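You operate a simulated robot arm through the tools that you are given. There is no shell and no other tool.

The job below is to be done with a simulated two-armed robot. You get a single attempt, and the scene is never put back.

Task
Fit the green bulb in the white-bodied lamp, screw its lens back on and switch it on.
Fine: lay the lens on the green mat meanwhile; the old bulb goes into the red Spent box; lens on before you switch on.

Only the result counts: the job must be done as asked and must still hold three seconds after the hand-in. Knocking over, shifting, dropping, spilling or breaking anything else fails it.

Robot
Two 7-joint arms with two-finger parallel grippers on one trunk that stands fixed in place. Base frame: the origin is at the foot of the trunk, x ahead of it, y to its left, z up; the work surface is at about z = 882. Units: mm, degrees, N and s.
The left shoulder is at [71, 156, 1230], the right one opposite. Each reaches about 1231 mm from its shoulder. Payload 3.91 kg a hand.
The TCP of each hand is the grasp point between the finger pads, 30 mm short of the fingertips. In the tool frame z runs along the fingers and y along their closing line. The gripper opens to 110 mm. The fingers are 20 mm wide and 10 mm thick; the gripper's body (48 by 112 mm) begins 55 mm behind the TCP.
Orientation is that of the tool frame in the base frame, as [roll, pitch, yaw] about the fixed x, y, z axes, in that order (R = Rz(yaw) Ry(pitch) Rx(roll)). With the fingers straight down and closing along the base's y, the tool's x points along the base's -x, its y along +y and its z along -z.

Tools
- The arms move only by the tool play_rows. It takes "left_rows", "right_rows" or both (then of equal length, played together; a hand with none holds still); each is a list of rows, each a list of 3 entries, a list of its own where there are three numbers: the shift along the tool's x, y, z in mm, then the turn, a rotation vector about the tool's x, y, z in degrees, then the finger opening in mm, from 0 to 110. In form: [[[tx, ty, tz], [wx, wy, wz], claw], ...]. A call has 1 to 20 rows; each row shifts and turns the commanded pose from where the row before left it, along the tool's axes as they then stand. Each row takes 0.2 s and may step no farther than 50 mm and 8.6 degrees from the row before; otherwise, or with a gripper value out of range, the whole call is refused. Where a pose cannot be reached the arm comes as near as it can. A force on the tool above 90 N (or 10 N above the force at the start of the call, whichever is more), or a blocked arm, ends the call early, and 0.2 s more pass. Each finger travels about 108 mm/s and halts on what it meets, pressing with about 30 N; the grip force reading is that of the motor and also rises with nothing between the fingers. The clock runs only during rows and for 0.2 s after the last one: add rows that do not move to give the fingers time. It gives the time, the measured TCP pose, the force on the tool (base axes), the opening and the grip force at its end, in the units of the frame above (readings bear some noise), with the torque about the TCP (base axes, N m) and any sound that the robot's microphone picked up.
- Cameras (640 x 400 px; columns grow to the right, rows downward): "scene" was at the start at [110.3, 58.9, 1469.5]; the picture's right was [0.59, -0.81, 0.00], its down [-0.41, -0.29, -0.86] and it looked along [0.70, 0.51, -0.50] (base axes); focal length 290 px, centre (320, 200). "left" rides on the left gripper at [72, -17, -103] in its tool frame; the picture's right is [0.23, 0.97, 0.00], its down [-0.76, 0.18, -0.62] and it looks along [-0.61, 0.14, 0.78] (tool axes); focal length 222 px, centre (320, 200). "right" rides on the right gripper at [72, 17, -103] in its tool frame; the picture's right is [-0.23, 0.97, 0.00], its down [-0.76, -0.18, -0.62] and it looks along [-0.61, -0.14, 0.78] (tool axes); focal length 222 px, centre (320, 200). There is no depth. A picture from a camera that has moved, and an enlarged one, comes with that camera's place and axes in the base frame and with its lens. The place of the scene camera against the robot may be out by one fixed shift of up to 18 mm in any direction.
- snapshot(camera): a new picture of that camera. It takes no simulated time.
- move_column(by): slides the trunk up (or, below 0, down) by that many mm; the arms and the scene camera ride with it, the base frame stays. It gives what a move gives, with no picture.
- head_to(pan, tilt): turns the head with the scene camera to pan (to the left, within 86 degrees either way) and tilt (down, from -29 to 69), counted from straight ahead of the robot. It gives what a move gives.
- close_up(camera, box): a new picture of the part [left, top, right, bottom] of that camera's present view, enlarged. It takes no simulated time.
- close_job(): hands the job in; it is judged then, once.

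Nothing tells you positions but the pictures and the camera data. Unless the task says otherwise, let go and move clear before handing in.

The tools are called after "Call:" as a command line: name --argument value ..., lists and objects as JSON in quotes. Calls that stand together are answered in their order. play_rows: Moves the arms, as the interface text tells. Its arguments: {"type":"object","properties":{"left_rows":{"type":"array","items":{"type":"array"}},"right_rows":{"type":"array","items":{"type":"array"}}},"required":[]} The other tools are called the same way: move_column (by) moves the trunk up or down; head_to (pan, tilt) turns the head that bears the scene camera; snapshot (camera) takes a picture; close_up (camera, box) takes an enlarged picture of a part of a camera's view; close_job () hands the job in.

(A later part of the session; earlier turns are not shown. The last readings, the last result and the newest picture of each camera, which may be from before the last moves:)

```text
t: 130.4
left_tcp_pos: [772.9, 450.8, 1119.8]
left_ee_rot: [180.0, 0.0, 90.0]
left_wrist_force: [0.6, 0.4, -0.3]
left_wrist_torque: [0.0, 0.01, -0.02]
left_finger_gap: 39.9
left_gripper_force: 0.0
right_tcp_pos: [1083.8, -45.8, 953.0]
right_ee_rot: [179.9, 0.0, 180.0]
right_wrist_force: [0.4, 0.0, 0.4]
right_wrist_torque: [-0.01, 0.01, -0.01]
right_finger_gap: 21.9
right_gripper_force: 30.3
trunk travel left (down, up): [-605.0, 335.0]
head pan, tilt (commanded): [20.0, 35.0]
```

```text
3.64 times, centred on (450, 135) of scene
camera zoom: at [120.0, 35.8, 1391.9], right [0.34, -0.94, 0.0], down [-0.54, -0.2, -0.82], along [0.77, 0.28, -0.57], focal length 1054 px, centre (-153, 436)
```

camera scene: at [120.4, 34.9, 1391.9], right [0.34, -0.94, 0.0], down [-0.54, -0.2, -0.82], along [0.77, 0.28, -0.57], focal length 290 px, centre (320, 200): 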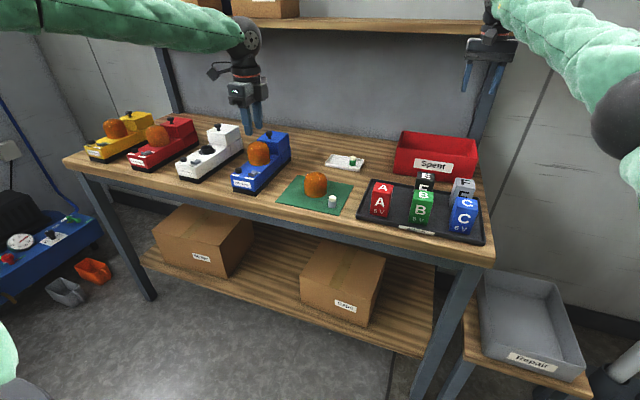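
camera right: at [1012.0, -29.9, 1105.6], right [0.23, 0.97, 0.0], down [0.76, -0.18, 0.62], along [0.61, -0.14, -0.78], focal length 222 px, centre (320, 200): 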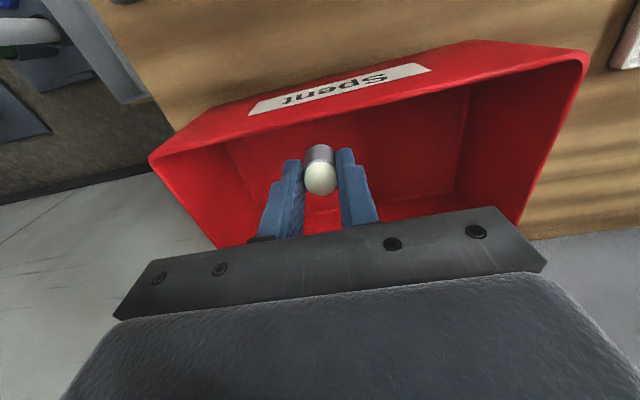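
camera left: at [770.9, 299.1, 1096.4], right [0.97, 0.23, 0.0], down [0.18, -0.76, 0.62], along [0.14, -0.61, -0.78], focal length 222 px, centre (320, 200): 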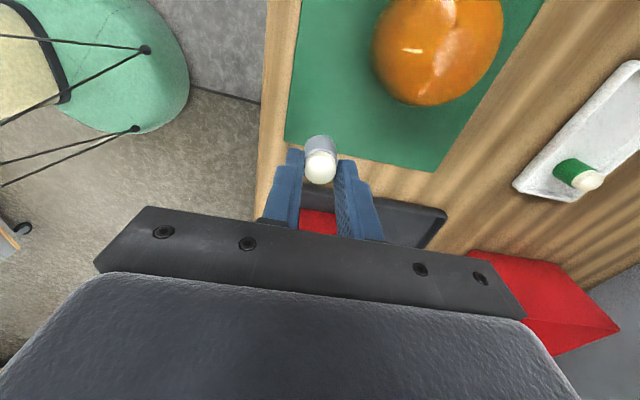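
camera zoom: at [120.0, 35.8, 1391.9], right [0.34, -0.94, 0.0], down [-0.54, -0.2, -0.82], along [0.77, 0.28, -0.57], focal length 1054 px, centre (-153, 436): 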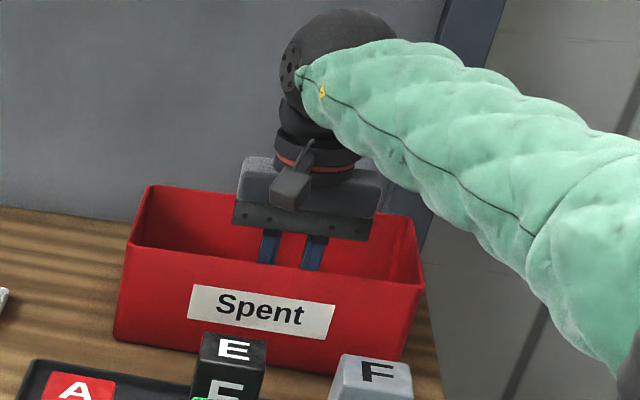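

Call:
play_rows --right_rows '[[[0, 0, 8], [0, 0, 0], 15], [[0, 0, 4], [0, 0, 0], 15], [[0, 0, 0], [0, 0, 0], 30], [[0, 0, 0], [0, 0, 0], 44], [[0, 0, 0], [0, 0, 0], 44], [[0, 0, -15], [0, 0, 0], 44], [[0, 0, -35], [0, 0, 0], 44], [[0, 0, -45], [0, 0, 0], 44], [[0, 0, -45], [0, 0, 0], 44], [[0, 0, 0], [0, 0, 0], 44]]'

Call:
snapshot --camera "right"

Call:
close_up --camera "right" --box '[240, 60, 520, 230]'

```text
t: 132.6
left_tcp_pos: [774.1, 450.1, 1119.5]
left_ee_rot: [179.9, 0.0, 90.1]
left_wrist_force: [-0.3, 0.2, 0.3]
left_wrist_torque: [0.03, 0.02, 0.0]
left_finger_gap: 40.1
left_gripper_force: 0.1
right_tcp_pos: [1083.5, -46.8, 1081.4]
right_ee_rot: [-179.9, 0.0, 180.0]
right_wrist_force: [-0.9, 0.1, -0.1]
right_wrist_torque: [-0.01, 0.03, -0.01]
right_finger_gap: 44.3
right_gripper_force: 0.1
trunk travel left (down, up): [-605.0, 335.0]
head pan, tilt (commanded): [20.0, 35.0]
```

```text
taken
camera right: at [1010.7, -29.5, 1184.7], right [0.23, 0.97, 0.0], down [0.76, -0.18, 0.62], along [0.61, -0.14, -0.78], focal length 222 px, centre (320, 200)
```

right: 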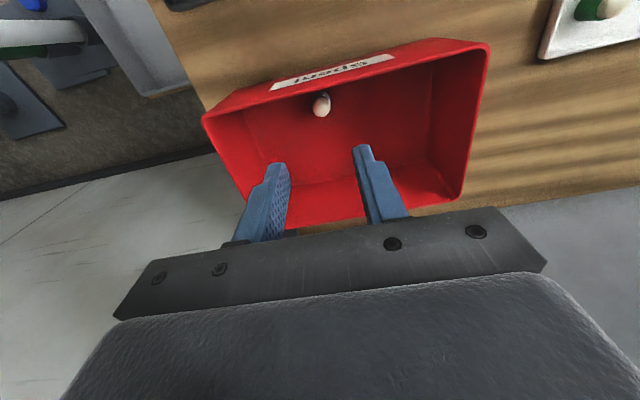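

```text
2.29 times, centred on (380, 145) of right
camera zoom: at [1010.7, -29.5, 1184.7], right [0.23, 0.97, 0.0], down [0.76, -0.18, 0.62], along [0.61, -0.14, -0.78], focal length 508 px, centre (183, 326)
```

zoom: 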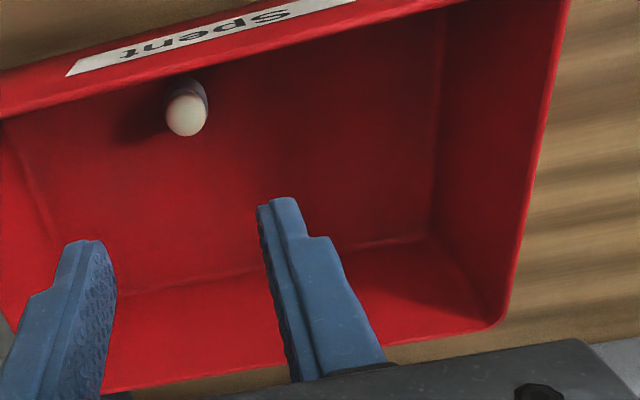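

The old bulb lies in the Spent box. Next I fetch the green bulb with the right arm: I move toward the tray, turn the hand along its reach direction and tilt it 15° outward for extra reach.

Call:
play_rows --right_rows '[[[10, 18, -10], [0, 0, 0], 44], [[20, 36, 0], [0, 0, 0], 44], [[20, 36, 0], [0, 0, 0], 44], [[20, 36, 0], [0, 0, 0], 44], [[13, 24, 0], [0, 0, 0], 44], [[0, 0, 0], [0, 0, -7.3], 44], [[0, 0, 0], [0, 0, -7.3], 44], [[0, 0, 0], [0, 0, -7.3], 44], [[0, 0, 0], [0, -7.5, 0], 44], [[0, 0, 0], [0, -7.5, 0], 44], [[0, 0, 0], [0, 0, 0], 44]]'

Call:
snapshot --camera "right"

Call:
snapshot --camera "scene"

```text
t: 135.0
left_tcp_pos: [772.8, 450.6, 1119.3]
left_ee_rot: [-179.9, -0.1, 90.0]
left_wrist_force: [-0.7, 0.4, 0.2]
left_wrist_torque: [-0.02, -0.02, 0.0]
left_finger_gap: 40.0
left_gripper_force: 0.0
right_tcp_pos: [1002.0, 104.4, 1091.8]
right_ee_rot: [-180.0, 14.9, -158.1]
right_wrist_force: [0.1, -0.4, -0.5]
right_wrist_torque: [0.02, -0.01, 0.01]
right_finger_gap: 43.8
right_gripper_force: 0.2
trunk travel left (down, up): [-605.0, 335.0]
head pan, tilt (commanded): [20.0, 35.0]
```

```text
taken
camera right: at [905.9, 84.3, 1172.6], right [-0.16, 0.99, 0.06], down [0.6, 0.05, 0.8], along [0.78, 0.16, -0.6], focal length 222 px, centre (320, 200)
```

right: 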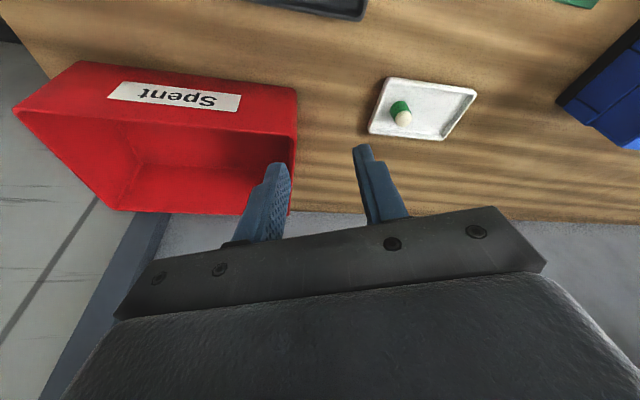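

```text
taken
camera scene: at [120.3, 36.5, 1391.8], right [0.34, -0.94, 0.0], down [-0.54, -0.2, -0.82], along [0.77, 0.28, -0.57], focal length 290 px, centre (320, 200)
```

scene: 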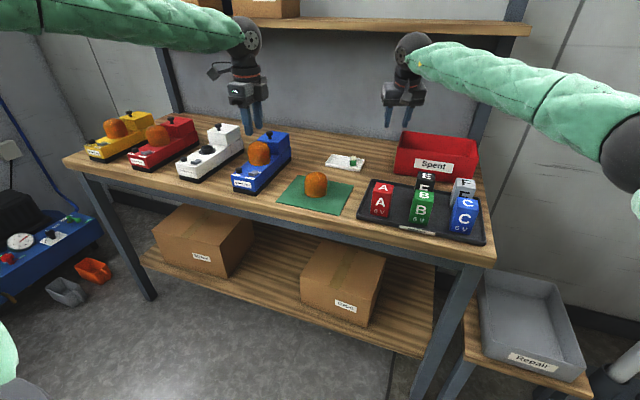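

The tilted hand is fine and the right camera shows the green bulb at about (1054, 237). I move above it.

Call:
play_rows --right_rows '[[[-22.5, 26, 6], [0, 0, 0], 40], [[-22.5, 26, 6], [0, 0, 0], 40], [[-22.5, 26, 6], [0, 0, 0], 36], [[-22.5, 26, 6], [0, 0, 0], 36], [[8, 0, 30], [0, 0, 0], 36], [[8, 0, 30], [0, 0, 0], 36], [[6, 0, 22], [0, 0, 0], 36], [[0, 0, 0], [0, 0, 0], 36]]'

Call:
close_up --camera "right" --box '[200, 60, 440, 220]'

Call:
close_up --camera "scene" --box '[320, 100, 400, 180]'

```text
t: 136.8
left_tcp_pos: [772.3, 449.5, 1120.0]
left_ee_rot: [-179.9, -0.1, 90.1]
left_wrist_force: [0.3, 0.2, -0.3]
left_wrist_torque: [0.03, 0.04, -0.01]
left_finger_gap: 40.0
left_gripper_force: 0.1
right_tcp_pos: [1049.4, 231.7, 1006.1]
right_ee_rot: [179.9, 15.1, -158.2]
right_wrist_force: [0.3, 0.7, 0.2]
right_wrist_torque: [-0.02, -0.01, -0.03]
right_finger_gap: 36.2
right_gripper_force: 0.0
trunk travel left (down, up): [-605.0, 335.0]
head pan, tilt (commanded): [20.0, 35.0]
```

```text
2.50 times, centred on (320, 140) of right
camera zoom: at [952.6, 211.7, 1088.0], right [-0.16, 0.99, 0.06], down [0.6, 0.05, 0.8], along [0.78, 0.16, -0.6], focal length 555 px, centre (320, 350)
```

zoom: 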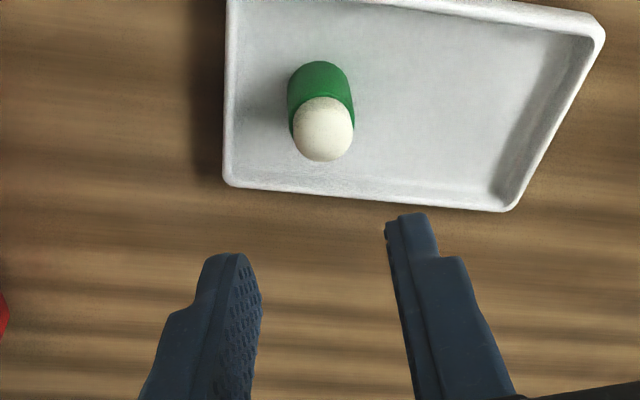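

```text
5.00 times, centred on (360, 140) of scene
camera zoom: at [120.3, 34.8, 1391.9], right [0.34, -0.94, 0.0], down [-0.54, -0.2, -0.82], along [0.77, 0.28, -0.57], focal length 1450 px, centre (120, 500)
```

zoom: 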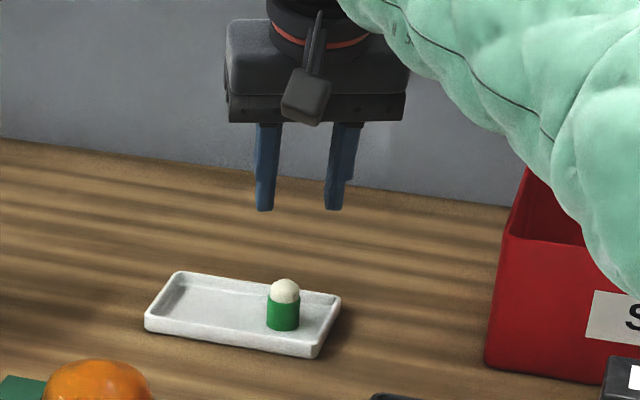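

The green bulb sits at about (1058, 240). I correct and lower to just above its dome.

Call:
play_rows --right_rows '[[[1.9, 4.5, 14], [0, 0, 0], 36], [[1.9, 0, 14], [0, 0, 0], 36], [[1.9, 0, 14], [0, 0, 0], 36], [[0, 0, 0], [0, 0, 0], 36]]'

Call:
close_up --camera "right" --box '[200, 60, 440, 220]'

Call:
close_up --camera "scene" --box '[335, 120, 385, 180]'

```text
t: 137.8
left_tcp_pos: [772.7, 450.3, 1119.2]
left_ee_rot: [179.9, 0.1, 90.1]
left_wrist_force: [-0.7, 0.7, 0.3]
left_wrist_torque: [0.07, 0.0, -0.03]
left_finger_gap: 40.1
left_gripper_force: 0.0
right_tcp_pos: [1050.3, 238.8, 965.2]
right_ee_rot: [-179.9, 15.1, -158.1]
right_wrist_force: [0.8, 0.2, -0.4]
right_wrist_torque: [0.0, -0.05, -0.01]
right_finger_gap: 36.1
right_gripper_force: 0.0
trunk travel left (down, up): [-605.0, 335.0]
head pan, tilt (commanded): [20.0, 35.0]
```

```text
2.50 times, centred on (320, 140) of right
camera zoom: at [953.9, 218.8, 1046.1], right [-0.16, 0.99, 0.06], down [0.6, 0.05, 0.8], along [0.78, 0.16, -0.6], focal length 555 px, centre (320, 350)
```

zoom: 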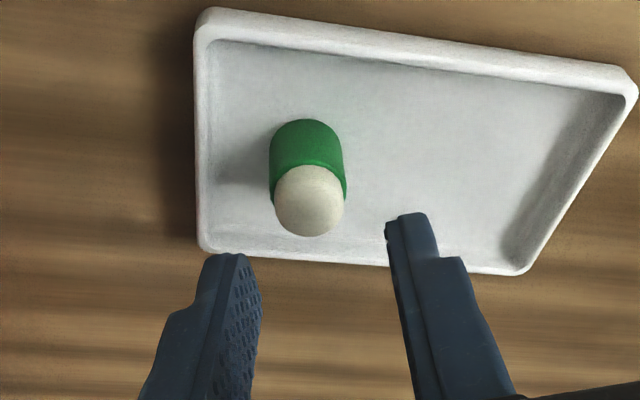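

```text
6.67 times, centred on (360, 150) of scene
camera zoom: at [120.0, 35.3, 1391.9], right [0.34, -0.94, 0.0], down [-0.54, -0.2, -0.82], along [0.77, 0.28, -0.57], focal length 1933 px, centre (53, 533)
```

zoom: 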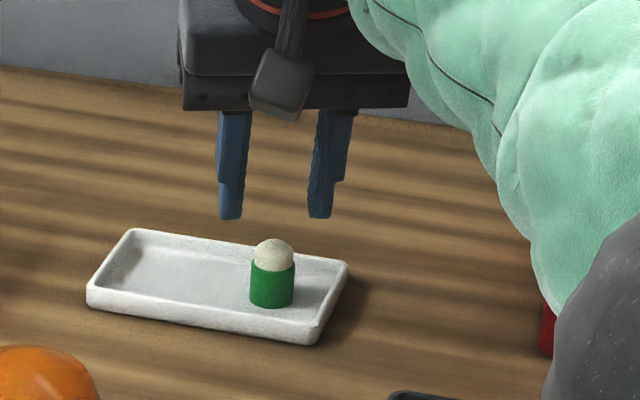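

The offset is small. I lower the remaining 35 mm to the grip height beside the collar and look once more before closing.

Call:
play_rows --right_rows '[[[2, -1.3, 10], [0, 0, 0], 36], [[2.5, 0, 10], [0, 0, 0], 36], [[2.2, 0, 9], [0, 0, 0], 36], [[1.2, 0, 5.5], [0, 0, 0], 36], [[0, 0, 0], [0, 0, 0], 36]]'

Call:
close_up --camera "right" --box '[200, 60, 440, 220]'

Call:
close_up --camera "scene" --box '[335, 130, 385, 180]'

```text
t: 139.0
left_tcp_pos: [771.9, 450.2, 1119.8]
left_ee_rot: [-179.9, 0.0, 90.0]
left_wrist_force: [0.2, -0.1, 0.1]
left_wrist_torque: [0.0, 0.0, 0.03]
left_finger_gap: 39.9
left_gripper_force: 0.1
right_tcp_pos: [1048.4, 238.1, 939.2]
right_ee_rot: [180.0, 15.1, -158.1]
right_wrist_force: [-0.2, 0.0, 0.3]
right_wrist_torque: [0.0, 0.01, -0.07]
right_finger_gap: 35.8
right_gripper_force: 0.0
right hand out of reach, approached as far as the arm can: row 1, 3
trunk travel left (down, up): [-605.0, 335.0]
head pan, tilt (commanded): [20.0, 35.0]
```

```text
2.50 times, centred on (320, 140) of right
camera zoom: at [952.6, 218.2, 1020.7], right [-0.16, 0.99, 0.06], down [0.6, 0.05, 0.8], along [0.78, 0.16, -0.6], focal length 555 px, centre (320, 350)
```

zoom: 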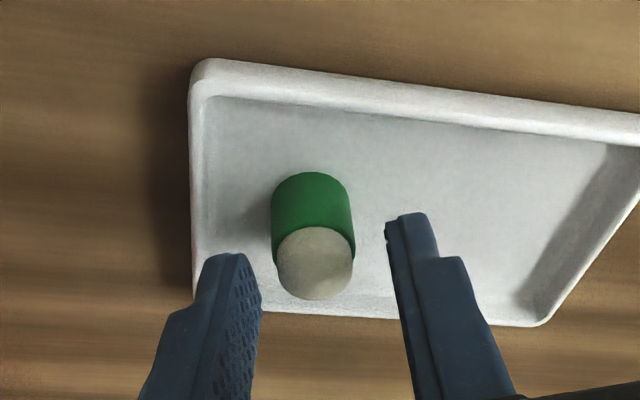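

```text
8.00 times, centred on (360, 155) of scene
camera zoom: at [120.1, 36.0, 1391.9], right [0.34, -0.94, 0.0], down [-0.54, -0.2, -0.82], along [0.77, 0.28, -0.57], focal length 2319 px, centre (0, 560)
```

zoom: 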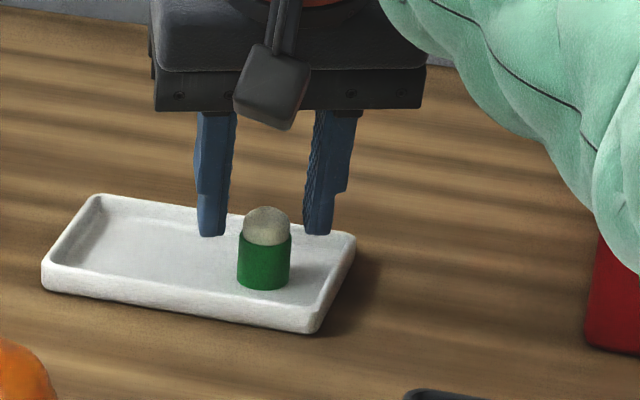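

The arm runs out of reach about 10 mm above the grip height. I tilt the hand 10° more, which brings the wrist closer, and then lower again.

Call:
play_rows --right_rows '[[[0, 0, 0], [0, -5, 0], 36], [[0, 0, 0], [0, -5, 0], 36], [[1.7, -1.7, 3.7], [0, 0, 0], 36], [[1.8, 0, 3.7], [0, 0, 0], 36], [[1.8, 0, 3.7], [0, 0, 0], 36], [[0, 0, 0], [0, 0, 0], 36]]'

Call:
close_up --camera "right" --box '[200, 60, 440, 220]'

Call:
close_up --camera "scene" --box '[335, 130, 385, 180]'

```text
t: 140.4
left_tcp_pos: [771.8, 450.0, 1119.6]
left_ee_rot: [-180.0, -0.1, 90.0]
left_wrist_force: [-0.2, 1.1, -0.2]
left_wrist_torque: [-0.01, -0.03, 0.04]
left_finger_gap: 40.1
left_gripper_force: 0.0
right_tcp_pos: [1050.6, 235.1, 926.6]
right_ee_rot: [-179.9, 25.0, -158.1]
right_wrist_force: [-0.4, 0.0, 0.1]
right_wrist_torque: [-0.01, 0.02, 0.01]
right_finger_gap: 35.9
right_gripper_force: 0.1
trunk travel left (down, up): [-605.0, 335.0]
head pan, tilt (commanded): [20.0, 35.0]
```

```text
2.50 times, centred on (320, 140) of right
camera zoom: at [941.5, 211.1, 990.4], right [-0.17, 0.98, 0.1], down [0.46, -0.01, 0.89], along [0.87, 0.2, -0.45], focal length 555 px, centre (320, 350)
```

zoom: 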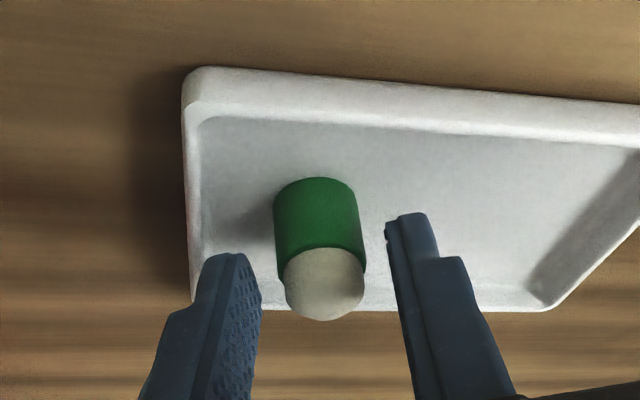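

```text
8.00 times, centred on (360, 155) of scene
camera zoom: at [120.1, 35.7, 1391.9], right [0.34, -0.94, 0.0], down [-0.54, -0.2, -0.82], along [0.77, 0.28, -0.57], focal length 2319 px, centre (0, 560)
```

zoom: 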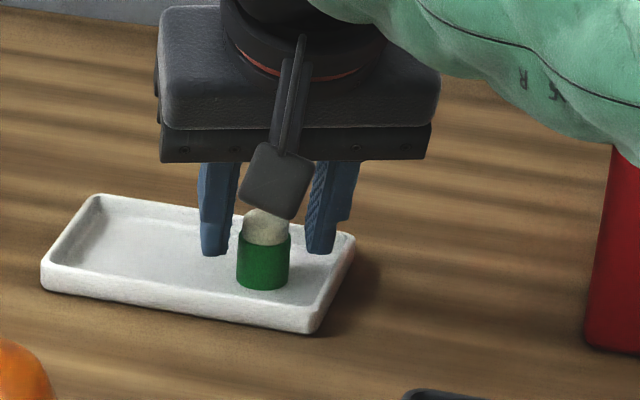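

The bulb's collar is now between the pads with the tips about 8 mm below the collar rim. I close on it.

Call:
play_rows --right_rows '[[[0, 0, 0], [0, 0, 0], 30], [[0, 0, 0], [0, 0, 0], 25], [[0, 0, 0], [0, 0, 0], 15], [[0, 0, 0], [0, 0, 0], 15], [[0, 0, 0], [0, 0, 0], 15]]'

Call:
close_up --camera "right" --box '[200, 60, 440, 220]'

Call:
close_up --camera "scene" --box '[335, 130, 385, 180]'

```text
t: 141.6
left_tcp_pos: [772.4, 450.9, 1119.6]
left_ee_rot: [179.9, 0.0, 90.0]
left_wrist_force: [0.4, 0.4, 0.2]
left_wrist_torque: [0.0, 0.03, 0.01]
left_finger_gap: 39.8
left_gripper_force: 0.1
right_tcp_pos: [1049.0, 235.1, 927.6]
right_ee_rot: [180.0, 25.1, -158.1]
right_wrist_force: [0.1, -0.6, -0.2]
right_wrist_torque: [0.02, 0.0, 0.0]
right_finger_gap: 21.1
right_gripper_force: 30.3
trunk travel left (down, up): [-605.0, 335.0]
head pan, tilt (commanded): [20.0, 35.0]
```

```text
2.50 times, centred on (320, 140) of right
camera zoom: at [941.5, 211.4, 990.6], right [-0.17, 0.98, 0.1], down [0.46, -0.01, 0.89], along [0.87, 0.2, -0.45], focal length 555 px, centre (320, 350)
```

zoom: 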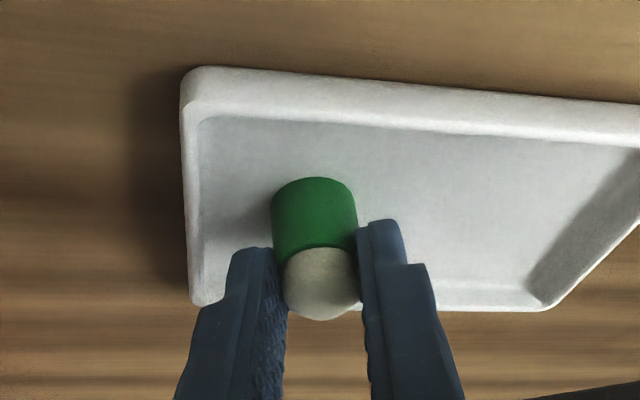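

```text
8.00 times, centred on (360, 155) of scene
camera zoom: at [120.1, 36.0, 1391.9], right [0.34, -0.94, 0.0], down [-0.54, -0.2, -0.82], along [0.77, 0.28, -0.57], focal length 2319 px, centre (0, 560)
```

zoom: 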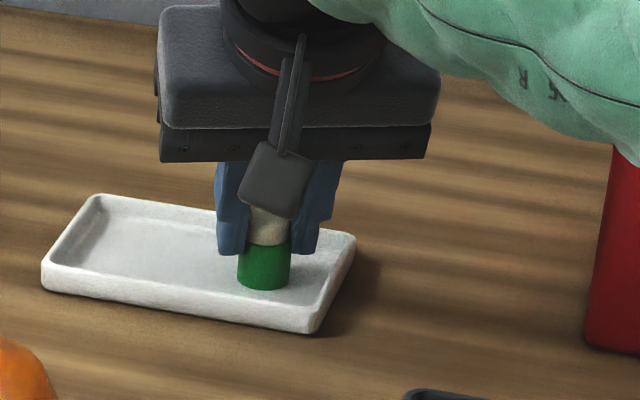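

The green bulb is gripped at 21.1 mm. I lift it straight up, gently at first.

Call:
play_rows --right_rows '[[[-1.3, 0, -2.7], [0, 0, 0], 15], [[-2.1, 0, -4.5], [0, 0, 0], 15], [[-4.2, 0, -9.1], [0, 0, 0], 15], [[-10, 0, -21.5], [0, 0, 0], 15], [[-16.9, 0, -36.3], [0, 0, 0], 15], [[-16.9, 0, -36.3], [0, 0, 0], 15], [[0, 0, 0], [0, 0, 0], 15]]'

Call:
close_up --camera "scene" --box '[320, 80, 400, 180]'

Call:
close_up --camera "right" --box '[200, 60, 440, 220]'

```text
t: 143.2
left_tcp_pos: [773.8, 450.7, 1118.7]
left_ee_rot: [-179.9, 0.0, 90.0]
left_wrist_force: [-0.6, 0.6, 0.3]
left_wrist_torque: [-0.01, 0.03, 0.03]
left_finger_gap: 40.1
left_gripper_force: 0.0
right_tcp_pos: [1050.3, 236.2, 1048.5]
right_ee_rot: [180.0, 24.9, -158.1]
right_wrist_force: [-0.1, 0.2, 0.4]
right_wrist_torque: [0.02, -0.01, 0.01]
right_finger_gap: 21.7
right_gripper_force: 29.6
trunk travel left (down, up): [-605.0, 335.0]
head pan, tilt (commanded): [20.0, 35.0]
```

```text
4.00 times, centred on (360, 130) of scene
camera zoom: at [120.8, 35.9, 1391.7], right [0.34, -0.94, 0.0], down [-0.54, -0.2, -0.82], along [0.77, 0.28, -0.57], focal length 1160 px, centre (160, 480)
```

zoom: 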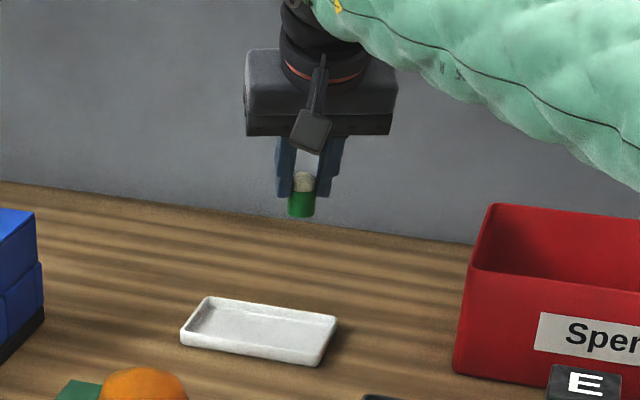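

```text
2.50 times, centred on (320, 140) of right
camera zoom: at [942.7, 211.4, 1111.8], right [-0.17, 0.98, 0.1], down [0.46, -0.01, 0.89], along [0.87, 0.2, -0.45], focal length 555 px, centre (320, 350)
```

zoom: 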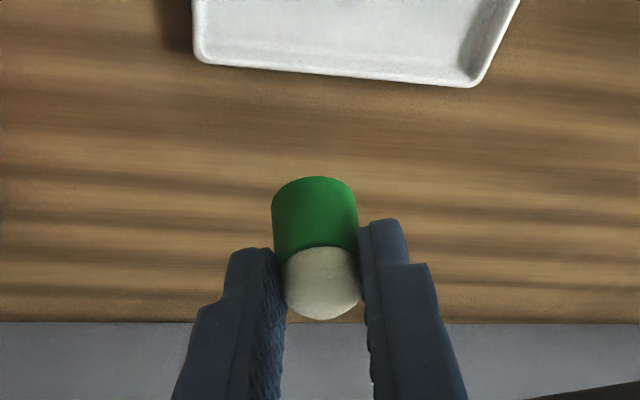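

The green bulb is up and still upright. I carry it to the free mat corner at about (795, 232), keeping the hand's tilt so the bulb stays vertical.

Call:
play_rows --right_rows '[[[16, 6.4, -7.4], [0, 0, 0], 15], [[32, 12.9, -14.9], [0, 0, 0], 15], [[32, 12.9, -14.9], [0, 0, 0], 15], [[32, 12.9, -14.9], [0, 0, 0], 15], [[32, 12.9, -14.9], [0, 0, 0], 15], [[32, 12.9, -14.9], [0, 0, 0], 15], [[32, 12.9, -14.9], [0, 0, 0], 15], [[16, 6.4, -7.4], [0, 0, 0], 15], [[0, 0, 0], [0, 0, 0], 15]]'

Call:
close_up --camera "scene" --box '[280, 130, 380, 230]'

Call:
close_up --camera "right" --box '[160, 20, 480, 220]'

```text
t: 145.2
left_tcp_pos: [772.2, 451.3, 1119.8]
left_ee_rot: [180.0, 0.0, 90.0]
left_wrist_force: [-0.4, 0.0, 0.2]
left_wrist_torque: [-0.03, 0.01, 0.02]
left_finger_gap: 40.0
left_gripper_force: 0.1
right_tcp_pos: [786.9, 230.2, 1048.9]
right_ee_rot: [180.0, 25.0, -158.1]
right_wrist_force: [1.5, 0.6, -0.6]
right_wrist_torque: [-0.01, -0.02, 0.01]
right_finger_gap: 21.9
right_gripper_force: 30.1
trunk travel left (down, up): [-605.0, 335.0]
head pan, tilt (commanded): [20.0, 35.0]
```

```text
4.00 times, centred on (330, 180) of scene
camera zoom: at [120.2, 35.9, 1391.8], right [0.34, -0.94, 0.0], down [-0.54, -0.2, -0.82], along [0.77, 0.28, -0.57], focal length 1160 px, centre (280, 280)
```

zoom: 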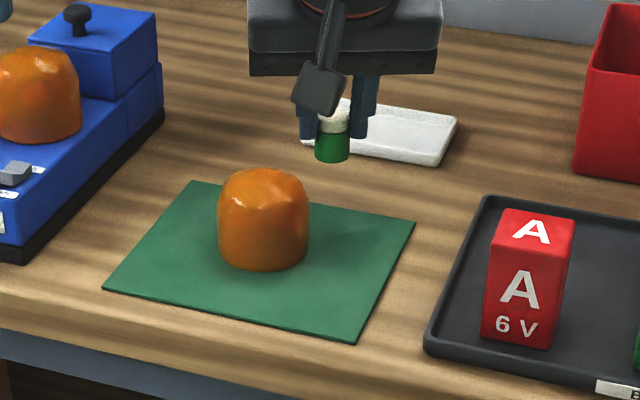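

```text
2.00 times, centred on (320, 120) of right
camera zoom: at [678.6, 206.0, 1111.5], right [-0.17, 0.98, 0.1], down [0.46, -0.01, 0.89], along [0.87, 0.2, -0.45], focal length 444 px, centre (320, 360)
```

zoom: 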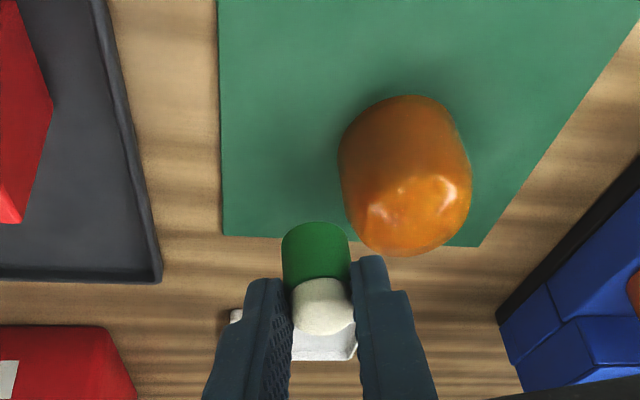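

Call:
play_rows --right_rows '[[[15.5, 0, 33.2], [0, 0, 0], 15], [[15.5, 0, 33.2], [0, 0, 0], 15], [[10, 0, 21.5], [0, 0, 0], 15], [[5, 0, 10.7], [0, 0, 0], 15], [[0, 0, 0], [0, 0, 0], 15]]'

Call:
close_up --camera "scene" --box '[300, 160, 370, 225]'

```text
t: 146.4
left_tcp_pos: [773.1, 450.2, 1120.6]
left_ee_rot: [-179.9, 0.0, 90.0]
left_wrist_force: [0.0, 0.4, -0.3]
left_wrist_torque: [0.03, 0.02, 0.0]
left_finger_gap: 40.1
left_gripper_force: 0.0
right_tcp_pos: [787.4, 227.4, 941.1]
right_ee_rot: [180.0, 24.9, -158.1]
right_wrist_force: [-0.5, 0.7, 0.3]
right_wrist_torque: [-0.01, 0.0, 0.0]
right_finger_gap: 21.4
right_gripper_force: 29.9
trunk travel left (down, up): [-605.0, 335.0]
head pan, tilt (commanded): [20.0, 35.0]
```

```text
6.15 times, centred on (335, 192) of scene
camera zoom: at [119.7, 35.8, 1391.9], right [0.34, -0.94, 0.0], down [-0.54, -0.2, -0.82], along [0.77, 0.28, -0.57], focal length 1784 px, centre (228, 246)
```

zoom: 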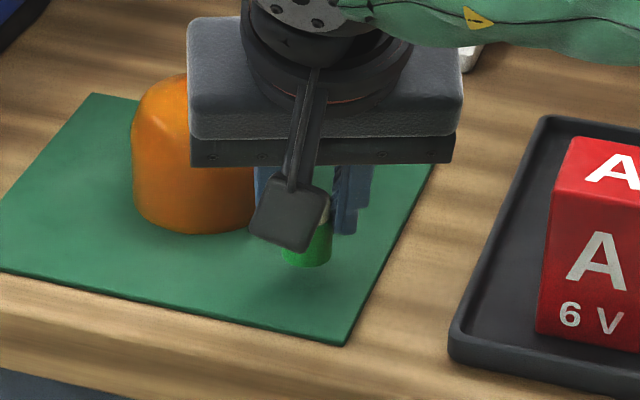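

Call:
play_rows --right_rows '[[[1.5, 0, 3.2], [0, 0, 0], 15], [[1.5, 0, 3.2], [0, 0, 0], 15], [[0.85, 0, 1.8], [0, 0, 0], 15], [[0, 0, 0], [0, 0, 0], 15]]'

Call:
play_rows --right_rows '[[[0.6, 0, 1.3], [0, 0, 0], 15], [[0, 0, 0], [0, 0, 0], 15]]'

Call:
close_up --camera "scene" --box '[310, 180, 360, 215]'

```text
t: 147.4
left_tcp_pos: [772.3, 449.3, 1119.7]
left_ee_rot: [-180.0, -0.1, 90.0]
left_wrist_force: [0.3, -0.8, -0.5]
left_wrist_torque: [0.0, 0.0, 0.02]
left_finger_gap: 40.0
left_gripper_force: 0.1
right_tcp_pos: [787.8, 225.6, 931.5]
right_ee_rot: [180.0, 25.0, -158.1]
right_wrist_force: [-0.7, 0.7, 0.0]
right_wrist_torque: [0.03, 0.01, -0.02]
right_finger_gap: 22.0
right_gripper_force: 30.5
trunk travel left (down, up): [-605.0, 335.0]
head pan, tilt (commanded): [20.0, 35.0]
```

```text
t: 148.0
left_tcp_pos: [771.7, 451.3, 1119.5]
left_ee_rot: [180.0, 0.1, 90.0]
left_wrist_force: [0.1, -0.4, -0.1]
left_wrist_torque: [-0.01, 0.0, -0.02]
left_finger_gap: 40.0
left_gripper_force: 0.0
right_tcp_pos: [787.5, 228.1, 930.8]
right_ee_rot: [-180.0, 25.0, -158.1]
right_wrist_force: [0.1, 0.8, -1.5]
right_wrist_torque: [-0.02, -0.04, 0.03]
right_finger_gap: 21.6
right_gripper_force: 30.1
trunk travel left (down, up): [-605.0, 335.0]
head pan, tilt (commanded): [20.0, 35.0]
```

```text
11.43 times, centred on (335, 198) of scene
camera zoom: at [120.0, 35.8, 1391.9], right [0.34, -0.94, 0.0], down [-0.54, -0.2, -0.82], along [0.77, 0.28, -0.57], focal length 3313 px, centre (149, 229)
```

zoom: 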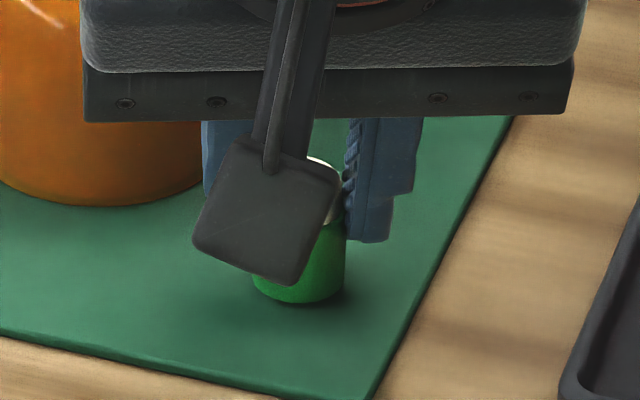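

Call:
play_rows --right_rows '[[[0.5, 0, 1.1], [0, 0, 0], 15], [[0, 0, 0], [0, 0, 0], 15]]'

Call:
play_rows --right_rows '[[[0.5, 0, 1.1], [0, 0, 0], 15], [[0, 0, 0], [0, 0, 0], 15]]'

Call:
play_rows --right_rows '[[[0.4, 0, 0.9], [0, 0, 0], 15], [[0, 0, 0], [0, 0, 0], 15]]'

```text
t: 148.6
left_tcp_pos: [771.4, 450.1, 1119.3]
left_ee_rot: [-179.9, 0.0, 90.0]
left_wrist_force: [-0.4, 1.0, -0.4]
left_wrist_torque: [0.0, -0.02, 0.02]
left_finger_gap: 39.8
left_gripper_force: 0.1
right_tcp_pos: [788.3, 227.1, 927.7]
right_ee_rot: [180.0, 25.0, -158.2]
right_wrist_force: [-0.1, 0.0, 0.4]
right_wrist_torque: [0.01, 0.0, 0.0]
right_finger_gap: 21.3
right_gripper_force: 30.2
trunk travel left (down, up): [-605.0, 335.0]
head pan, tilt (commanded): [20.0, 35.0]
```

```text
t: 149.2
left_tcp_pos: [772.7, 451.4, 1119.5]
left_ee_rot: [-180.0, 0.0, 90.0]
left_wrist_force: [0.8, 0.2, -1.5]
left_wrist_torque: [-0.01, -0.01, 0.0]
left_finger_gap: 40.0
left_gripper_force: 0.1
right_tcp_pos: [786.5, 227.4, 927.8]
right_ee_rot: [180.0, 25.1, -158.1]
right_wrist_force: [0.9, -0.2, 4.7]
right_wrist_torque: [0.01, -0.06, 0.01]
right_finger_gap: 21.7
right_gripper_force: 29.8
trunk travel left (down, up): [-605.0, 335.0]
head pan, tilt (commanded): [20.0, 35.0]
```

```text
t: 149.8
left_tcp_pos: [772.2, 450.2, 1119.1]
left_ee_rot: [180.0, 0.1, 90.1]
left_wrist_force: [-0.1, -0.3, -0.6]
left_wrist_torque: [-0.02, 0.0, 0.0]
left_finger_gap: 40.2
left_gripper_force: 0.1
right_tcp_pos: [788.1, 227.5, 928.1]
right_ee_rot: [-180.0, 25.2, -158.1]
right_wrist_force: [2.7, -0.5, 11.6]
right_wrist_torque: [0.02, -0.23, 0.02]
right_finger_gap: 21.8
right_gripper_force: 30.0
trunk travel left (down, up): [-605.0, 335.0]
head pan, tilt (commanded): [20.0, 35.0]
```

Contact at 11.6 N: the green bulb stands on the mat. I ease off, open, back out along the finger direction and clear the right arm to its side.

Call:
play_rows --right_rows '[[[-0.35, 0, -0.75], [0, 0, 0], 15], [[0, 0, 0], [0, 0, 0], 26], [[0, 0, 0], [0, 0, 0], 36], [[0, 0, 0], [0, 0, 0], 38], [[0, 0, -10], [0, 0, 0], 38], [[0, 0, -30], [0, 0, 0], 38], [[0, 0, -45], [0, 0, 0], 40], [[0, 0, -45], [0, 0, 0], 40], [[0, -30, -30], [0, 0, 0], 40], [[0, -45, 0], [0, 0, 0], 40], [[0, -45, 0], [0, 0, 0], 40], [[0, -45, 0], [0, 0, 0], 40], [[0, -45, 0], [0, 0, 0], 40], [[0, -45, 0], [0, 0, 0], 40], [[0, 0, 0], [0, 0, 0], 40]]'

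Call:
close_up --camera "scene" --box '[280, 150, 380, 230]'

Call:
snapshot --camera "scene"

```text
t: 153.0
left_tcp_pos: [772.9, 451.7, 1118.2]
left_ee_rot: [-180.0, -0.1, 89.9]
left_wrist_force: [0.0, 0.0, -0.6]
left_wrist_torque: [-0.02, -0.02, -0.02]
left_finger_gap: 39.9
left_gripper_force: 0.0
right_tcp_pos: [817.5, -32.2, 1072.1]
right_ee_rot: [180.0, 24.9, -158.1]
right_wrist_force: [-0.4, 0.3, -0.4]
right_wrist_torque: [-0.01, 0.04, 0.01]
right_finger_gap: 39.9
right_gripper_force: 0.0
trunk travel left (down, up): [-605.0, 335.0]
head pan, tilt (commanded): [20.0, 35.0]
```

```text
5.00 times, centred on (330, 190) of scene
camera zoom: at [120.0, 36.8, 1391.8], right [0.34, -0.94, 0.0], down [-0.54, -0.2, -0.82], along [0.77, 0.28, -0.57], focal length 1450 px, centre (270, 250)
```

zoom: 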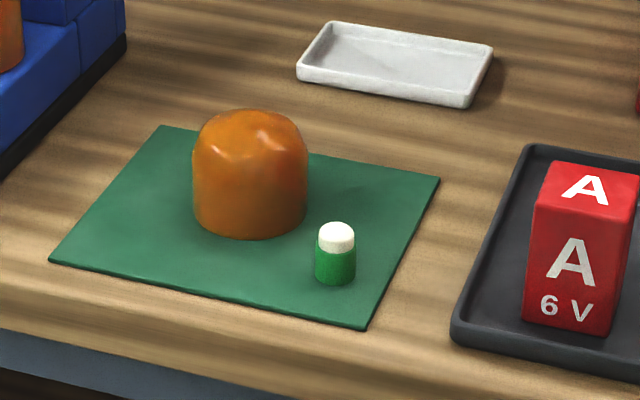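

```text
taken
camera scene: at [120.0, 36.8, 1391.8], right [0.34, -0.94, 0.0], down [-0.54, -0.2, -0.82], along [0.77, 0.28, -0.57], focal length 290 px, centre (320, 200)
```

scene: 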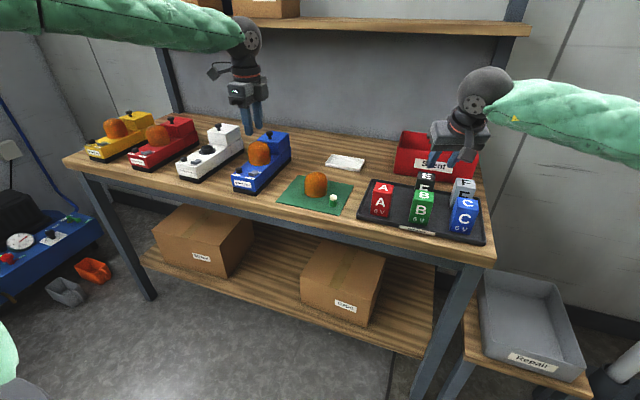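

The green bulb stands upright on the mat. I move the right arm further away and bring the left hand, turned back to yaw 180, over the bulb.

Call:
play_rows --left_rows '[[[0, 0, 0], [0, 0, -8.2], 40], [[0, 0, 0], [0, 0, -8.2], 40], [[0, 0, 0], [0, 0, -8.2], 40], [[0, 0, 0], [0, 0, -8.2], 40], [[0, 0, 0], [0, 0, -8.2], 40], [[0, 0, 0], [0, 0, -8.2], 40], [[0, 0, 0], [0, 0, -8.2], 40], [[0, 0, 0], [0, 0, -8.2], 40], [[0, 0, 0], [0, 0, -8.2], 40], [[0, 0, 0], [0, 0, -8.2], 40], [[0, 0, 0], [0, 0, -8], 40], [[0, 0, 0], [0, 0, 0], 40]]' --right_rows '[[[-16.9, 0, -36.3], [0, 0, 0], 40], [[-16.9, 0, -36.3], [0, 0, 0], 40], [[35.4, -16.6, -16.5], [0, 0, 0], 40], [[35.4, -16.6, -16.5], [0, 0, 0], 40], [[35.4, -16.6, -16.5], [0, 0, 0], 40], [[35.4, -16.6, -16.5], [0, 0, 0], 40], [[35.4, -16.6, -16.5], [0, 0, 0], 40], [[0, 0, 0], [0, 0, 0], 40], [[0, 0, 0], [0, 0, 0], 40], [[0, 0, 0], [0, 0, 0], 40], [[0, 0, 0], [0, 0, 0], 40], [[0, 0, 0], [0, 0, 0], 40]]'

Call:
play_rows --left_rows '[[[-3, -20, 0], [0, 0, 0], 40], [[-5, -40, 0], [0, 0, 0], 40], [[-5, -40, 0], [0, 0, 0], 40], [[-5, -40, 0], [0, 0, 0], 40], [[-5, -40, 20], [0, 0, 0], 40], [[-2, -38, 30], [0, 0, 0], 40], [[0, 0, 40], [0, 0, 0], 40], [[0, 0, 25], [0, 0, 0], 40], [[0, 0, 0], [0, 0, 0], 40]]'

Call:
close_up --camera "left" --box '[200, 60, 440, 220]'

Call:
close_up --camera "scene" --box '[290, 130, 380, 220]'

```text
t: 155.6
left_tcp_pos: [773.1, 450.3, 1121.0]
left_ee_rot: [179.9, 0.0, -179.9]
left_wrist_force: [0.3, -1.4, 0.6]
left_wrist_torque: [-0.01, 0.0, 0.0]
left_finger_gap: 40.0
left_gripper_force: 0.1
right_tcp_pos: [666.3, -184.7, 1152.7]
right_ee_rot: [179.9, 25.0, -158.1]
right_wrist_force: [-0.4, -0.8, -0.6]
right_wrist_torque: [-0.05, -0.02, -0.01]
right_finger_gap: 39.9
right_gripper_force: 0.0
trunk travel left (down, up): [-605.0, 335.0]
head pan, tilt (commanded): [20.0, 35.0]
```

```text
t: 157.6
left_tcp_pos: [799.9, 230.9, 1006.0]
left_ee_rot: [-180.0, 0.0, -179.9]
left_wrist_force: [0.9, 0.1, 0.3]
left_wrist_torque: [0.01, 0.01, 0.02]
left_finger_gap: 40.1
left_gripper_force: 0.0
right_tcp_pos: [666.9, -185.7, 1153.6]
right_ee_rot: [179.9, 25.0, -158.2]
right_wrist_force: [-0.5, -1.0, 0.0]
right_wrist_torque: [0.02, 0.01, 0.02]
right_finger_gap: 40.2
right_gripper_force: 0.0
trunk travel left (down, up): [-605.0, 335.0]
head pan, tilt (commanded): [20.0, 35.0]
```

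```text
2.50 times, centred on (320, 140) of left
camera zoom: at [727.2, 213.8, 1109.0], right [-0.23, 0.97, 0.0], down [0.76, 0.18, 0.62], along [0.61, 0.14, -0.78], focal length 555 px, centre (320, 350)
```

zoom: 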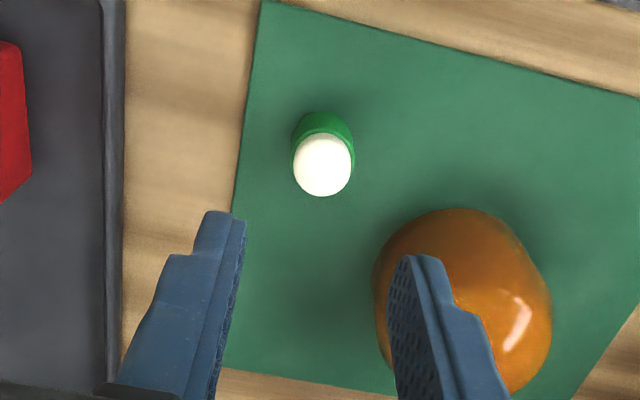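

```text
4.44 times, centred on (335, 175) of scene
camera zoom: at [119.5, 35.6, 1392.0], right [0.34, -0.94, 0.0], down [-0.54, -0.2, -0.82], along [0.77, 0.28, -0.57], focal length 1288 px, centre (253, 311)
```

zoom: 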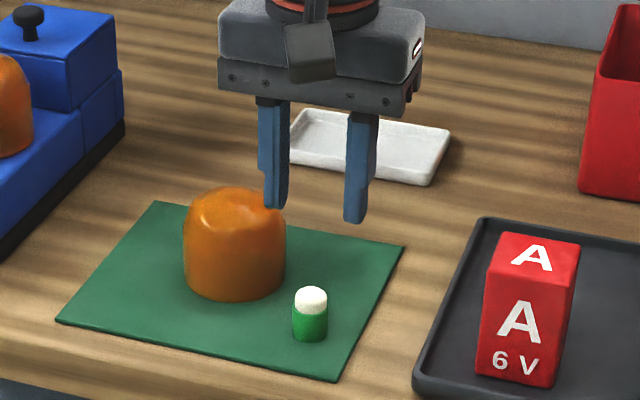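

The bulb is nearly centred already. I correct by 2 mm and 1 mm and lower until the tips are level with the dome top.

Call:
play_rows --left_rows '[[[2, 0.9, 15], [0, 0, 0], 40], [[0, 0, 15], [0, 0, 0], 38], [[0, 0, 15], [0, 0, 0], 38], [[0, 0, 5], [0, 0, 0], 38], [[0, 0, 0], [0, 0, 0], 38]]'

Call:
close_up --camera "left" --box '[200, 60, 440, 220]'

Call:
close_up --camera "scene" --box '[305, 165, 365, 215]'

```text
t: 158.8
left_tcp_pos: [794.6, 234.7, 956.6]
left_ee_rot: [-179.9, 0.0, -180.0]
left_wrist_force: [1.1, 0.4, 0.7]
left_wrist_torque: [-0.01, -0.03, -0.02]
left_finger_gap: 38.0
left_gripper_force: 0.1
right_tcp_pos: [666.4, -186.7, 1152.2]
right_ee_rot: [-179.9, 25.0, -158.1]
right_wrist_force: [-0.4, -0.9, -0.1]
right_wrist_torque: [0.02, 0.02, 0.02]
right_finger_gap: 39.9
right_gripper_force: 0.0
trunk travel left (down, up): [-605.0, 335.0]
head pan, tilt (commanded): [20.0, 35.0]
```

```text
2.50 times, centred on (320, 140) of left
camera zoom: at [723.5, 215.9, 1059.9], right [-0.23, 0.97, 0.0], down [0.76, 0.18, 0.62], along [0.61, 0.14, -0.78], focal length 555 px, centre (320, 350)
```

zoom: 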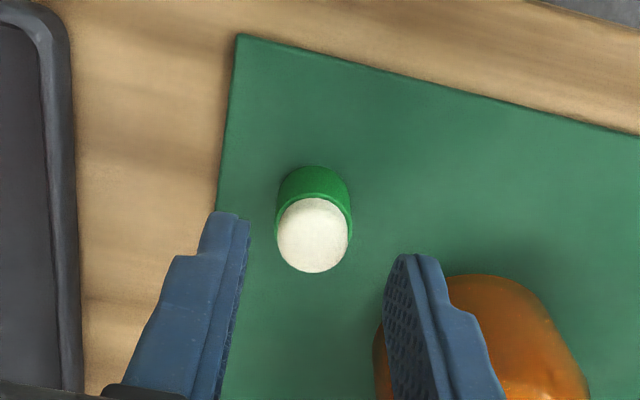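

```text
8.00 times, centred on (335, 190) of scene
camera zoom: at [120.1, 35.5, 1391.9], right [0.34, -0.94, 0.0], down [-0.54, -0.2, -0.82], along [0.77, 0.28, -0.57], focal length 2319 px, centre (200, 280)
```

zoom: 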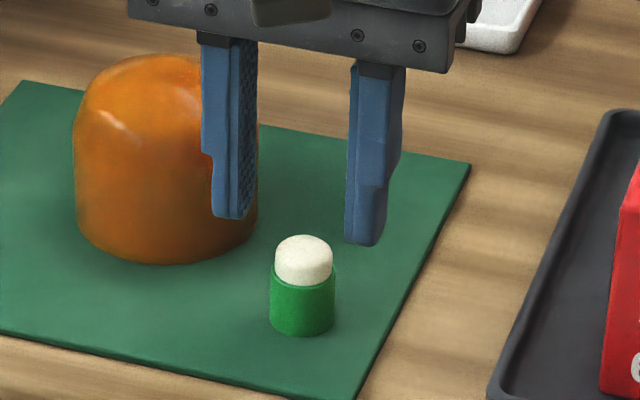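

Call:
play_rows --left_rows '[[[-1.8, -1.0, 0], [0, 0, 0], 38], [[0, 0, 10], [0, 0, 0], 38], [[0, 0, 8], [0, 0, 0], 36], [[0, 0, 4], [0, 0, 0], 36], [[0, 0, 0], [0, 0, 0], 36]]'

Call:
close_up --camera "left" --box '[200, 60, 440, 220]'

Call:
close_up --camera "scene" --box '[310, 175, 360, 215]'

```text
t: 160.0
left_tcp_pos: [797.1, 233.3, 935.6]
left_ee_rot: [179.9, 0.0, -180.0]
left_wrist_force: [0.2, 0.3, -0.2]
left_wrist_torque: [-0.01, 0.0, -0.03]
left_finger_gap: 36.2
left_gripper_force: 0.1
right_tcp_pos: [667.2, -186.8, 1153.0]
right_ee_rot: [-179.9, 25.0, -158.1]
right_wrist_force: [-0.3, -0.6, -0.4]
right_wrist_torque: [0.0, 0.02, 0.03]
right_finger_gap: 40.3
right_gripper_force: 0.2
trunk travel left (down, up): [-605.0, 335.0]
head pan, tilt (commanded): [20.0, 35.0]
```

```text
2.50 times, centred on (320, 140) of left
camera zoom: at [725.2, 214.4, 1038.3], right [-0.23, 0.97, 0.0], down [0.76, 0.18, 0.62], along [0.61, 0.14, -0.78], focal length 555 px, centre (320, 350)
```

zoom: 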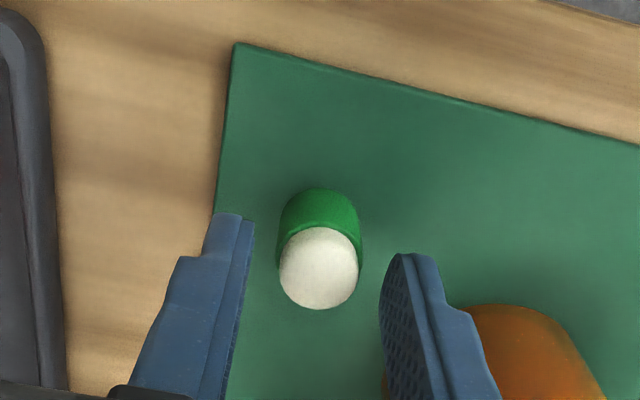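

```text
10.00 times, centred on (335, 195) of scene
camera zoom: at [119.9, 35.4, 1391.9], right [0.34, -0.94, 0.0], down [-0.54, -0.2, -0.82], along [0.77, 0.28, -0.57], focal length 2899 px, centre (170, 250)
```

zoom: 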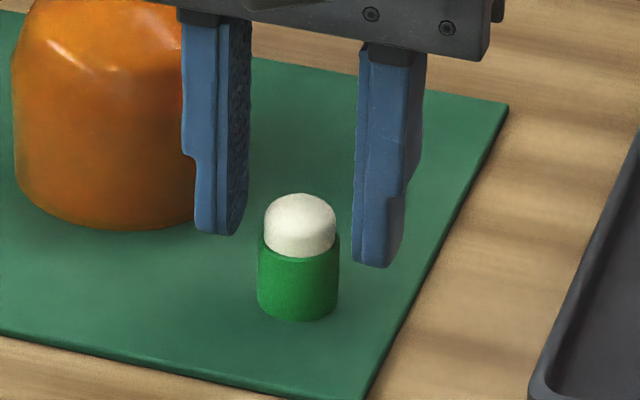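

Centred in both views. I lower 3 mm more for a better hold on the collar and close.

Call:
play_rows --left_rows '[[[0, 0, 2], [0, 0, 0], 34], [[0, 0, 1], [0, 0, 0], 28], [[0, 0, 0], [0, 0, 0], 25], [[0, 0, 0], [0, 0, 0], 15], [[0, 0, 0], [0, 0, 0], 15], [[0, 0, 0], [0, 0, 0], 15]]'

Call:
close_up --camera "scene" --box '[310, 175, 360, 215]'

Call:
close_up --camera "left" --box '[200, 60, 440, 220]'

```text
t: 161.4
left_tcp_pos: [795.9, 231.9, 932.2]
left_ee_rot: [180.0, 0.1, -180.0]
left_wrist_force: [-1.0, 0.4, 0.4]
left_wrist_torque: [-0.01, -0.02, 0.03]
left_finger_gap: 21.2
left_gripper_force: 30.3
right_tcp_pos: [667.1, -187.1, 1152.5]
right_ee_rot: [180.0, 25.0, -158.1]
right_wrist_force: [0.5, 0.2, -0.3]
right_wrist_torque: [0.02, 0.0, 0.01]
right_finger_gap: 40.0
right_gripper_force: 0.0
trunk travel left (down, up): [-605.0, 335.0]
head pan, tilt (commanded): [20.0, 35.0]
```

```text
10.00 times, centred on (335, 195) of scene
camera zoom: at [120.0, 35.5, 1391.9], right [0.34, -0.94, 0.0], down [-0.54, -0.2, -0.82], along [0.77, 0.28, -0.57], focal length 2899 px, centre (170, 250)
```

zoom: 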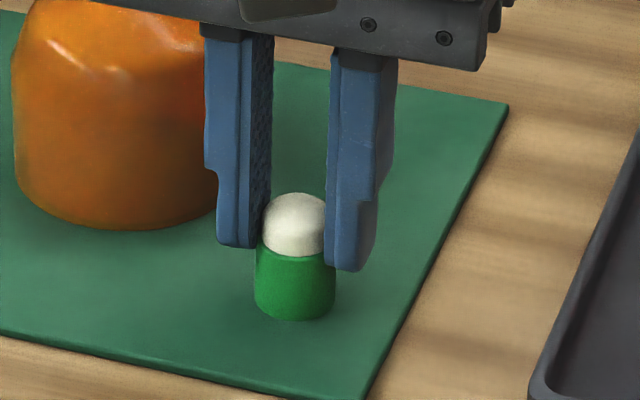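

```text
2.50 times, centred on (320, 140) of left
camera zoom: at [725.3, 215.1, 1035.0], right [-0.23, 0.97, 0.0], down [0.76, 0.18, 0.62], along [0.61, 0.14, -0.78], focal length 555 px, centre (320, 350)
```

zoom: 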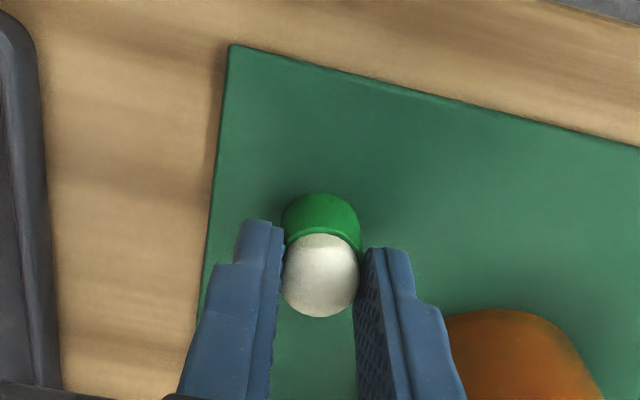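

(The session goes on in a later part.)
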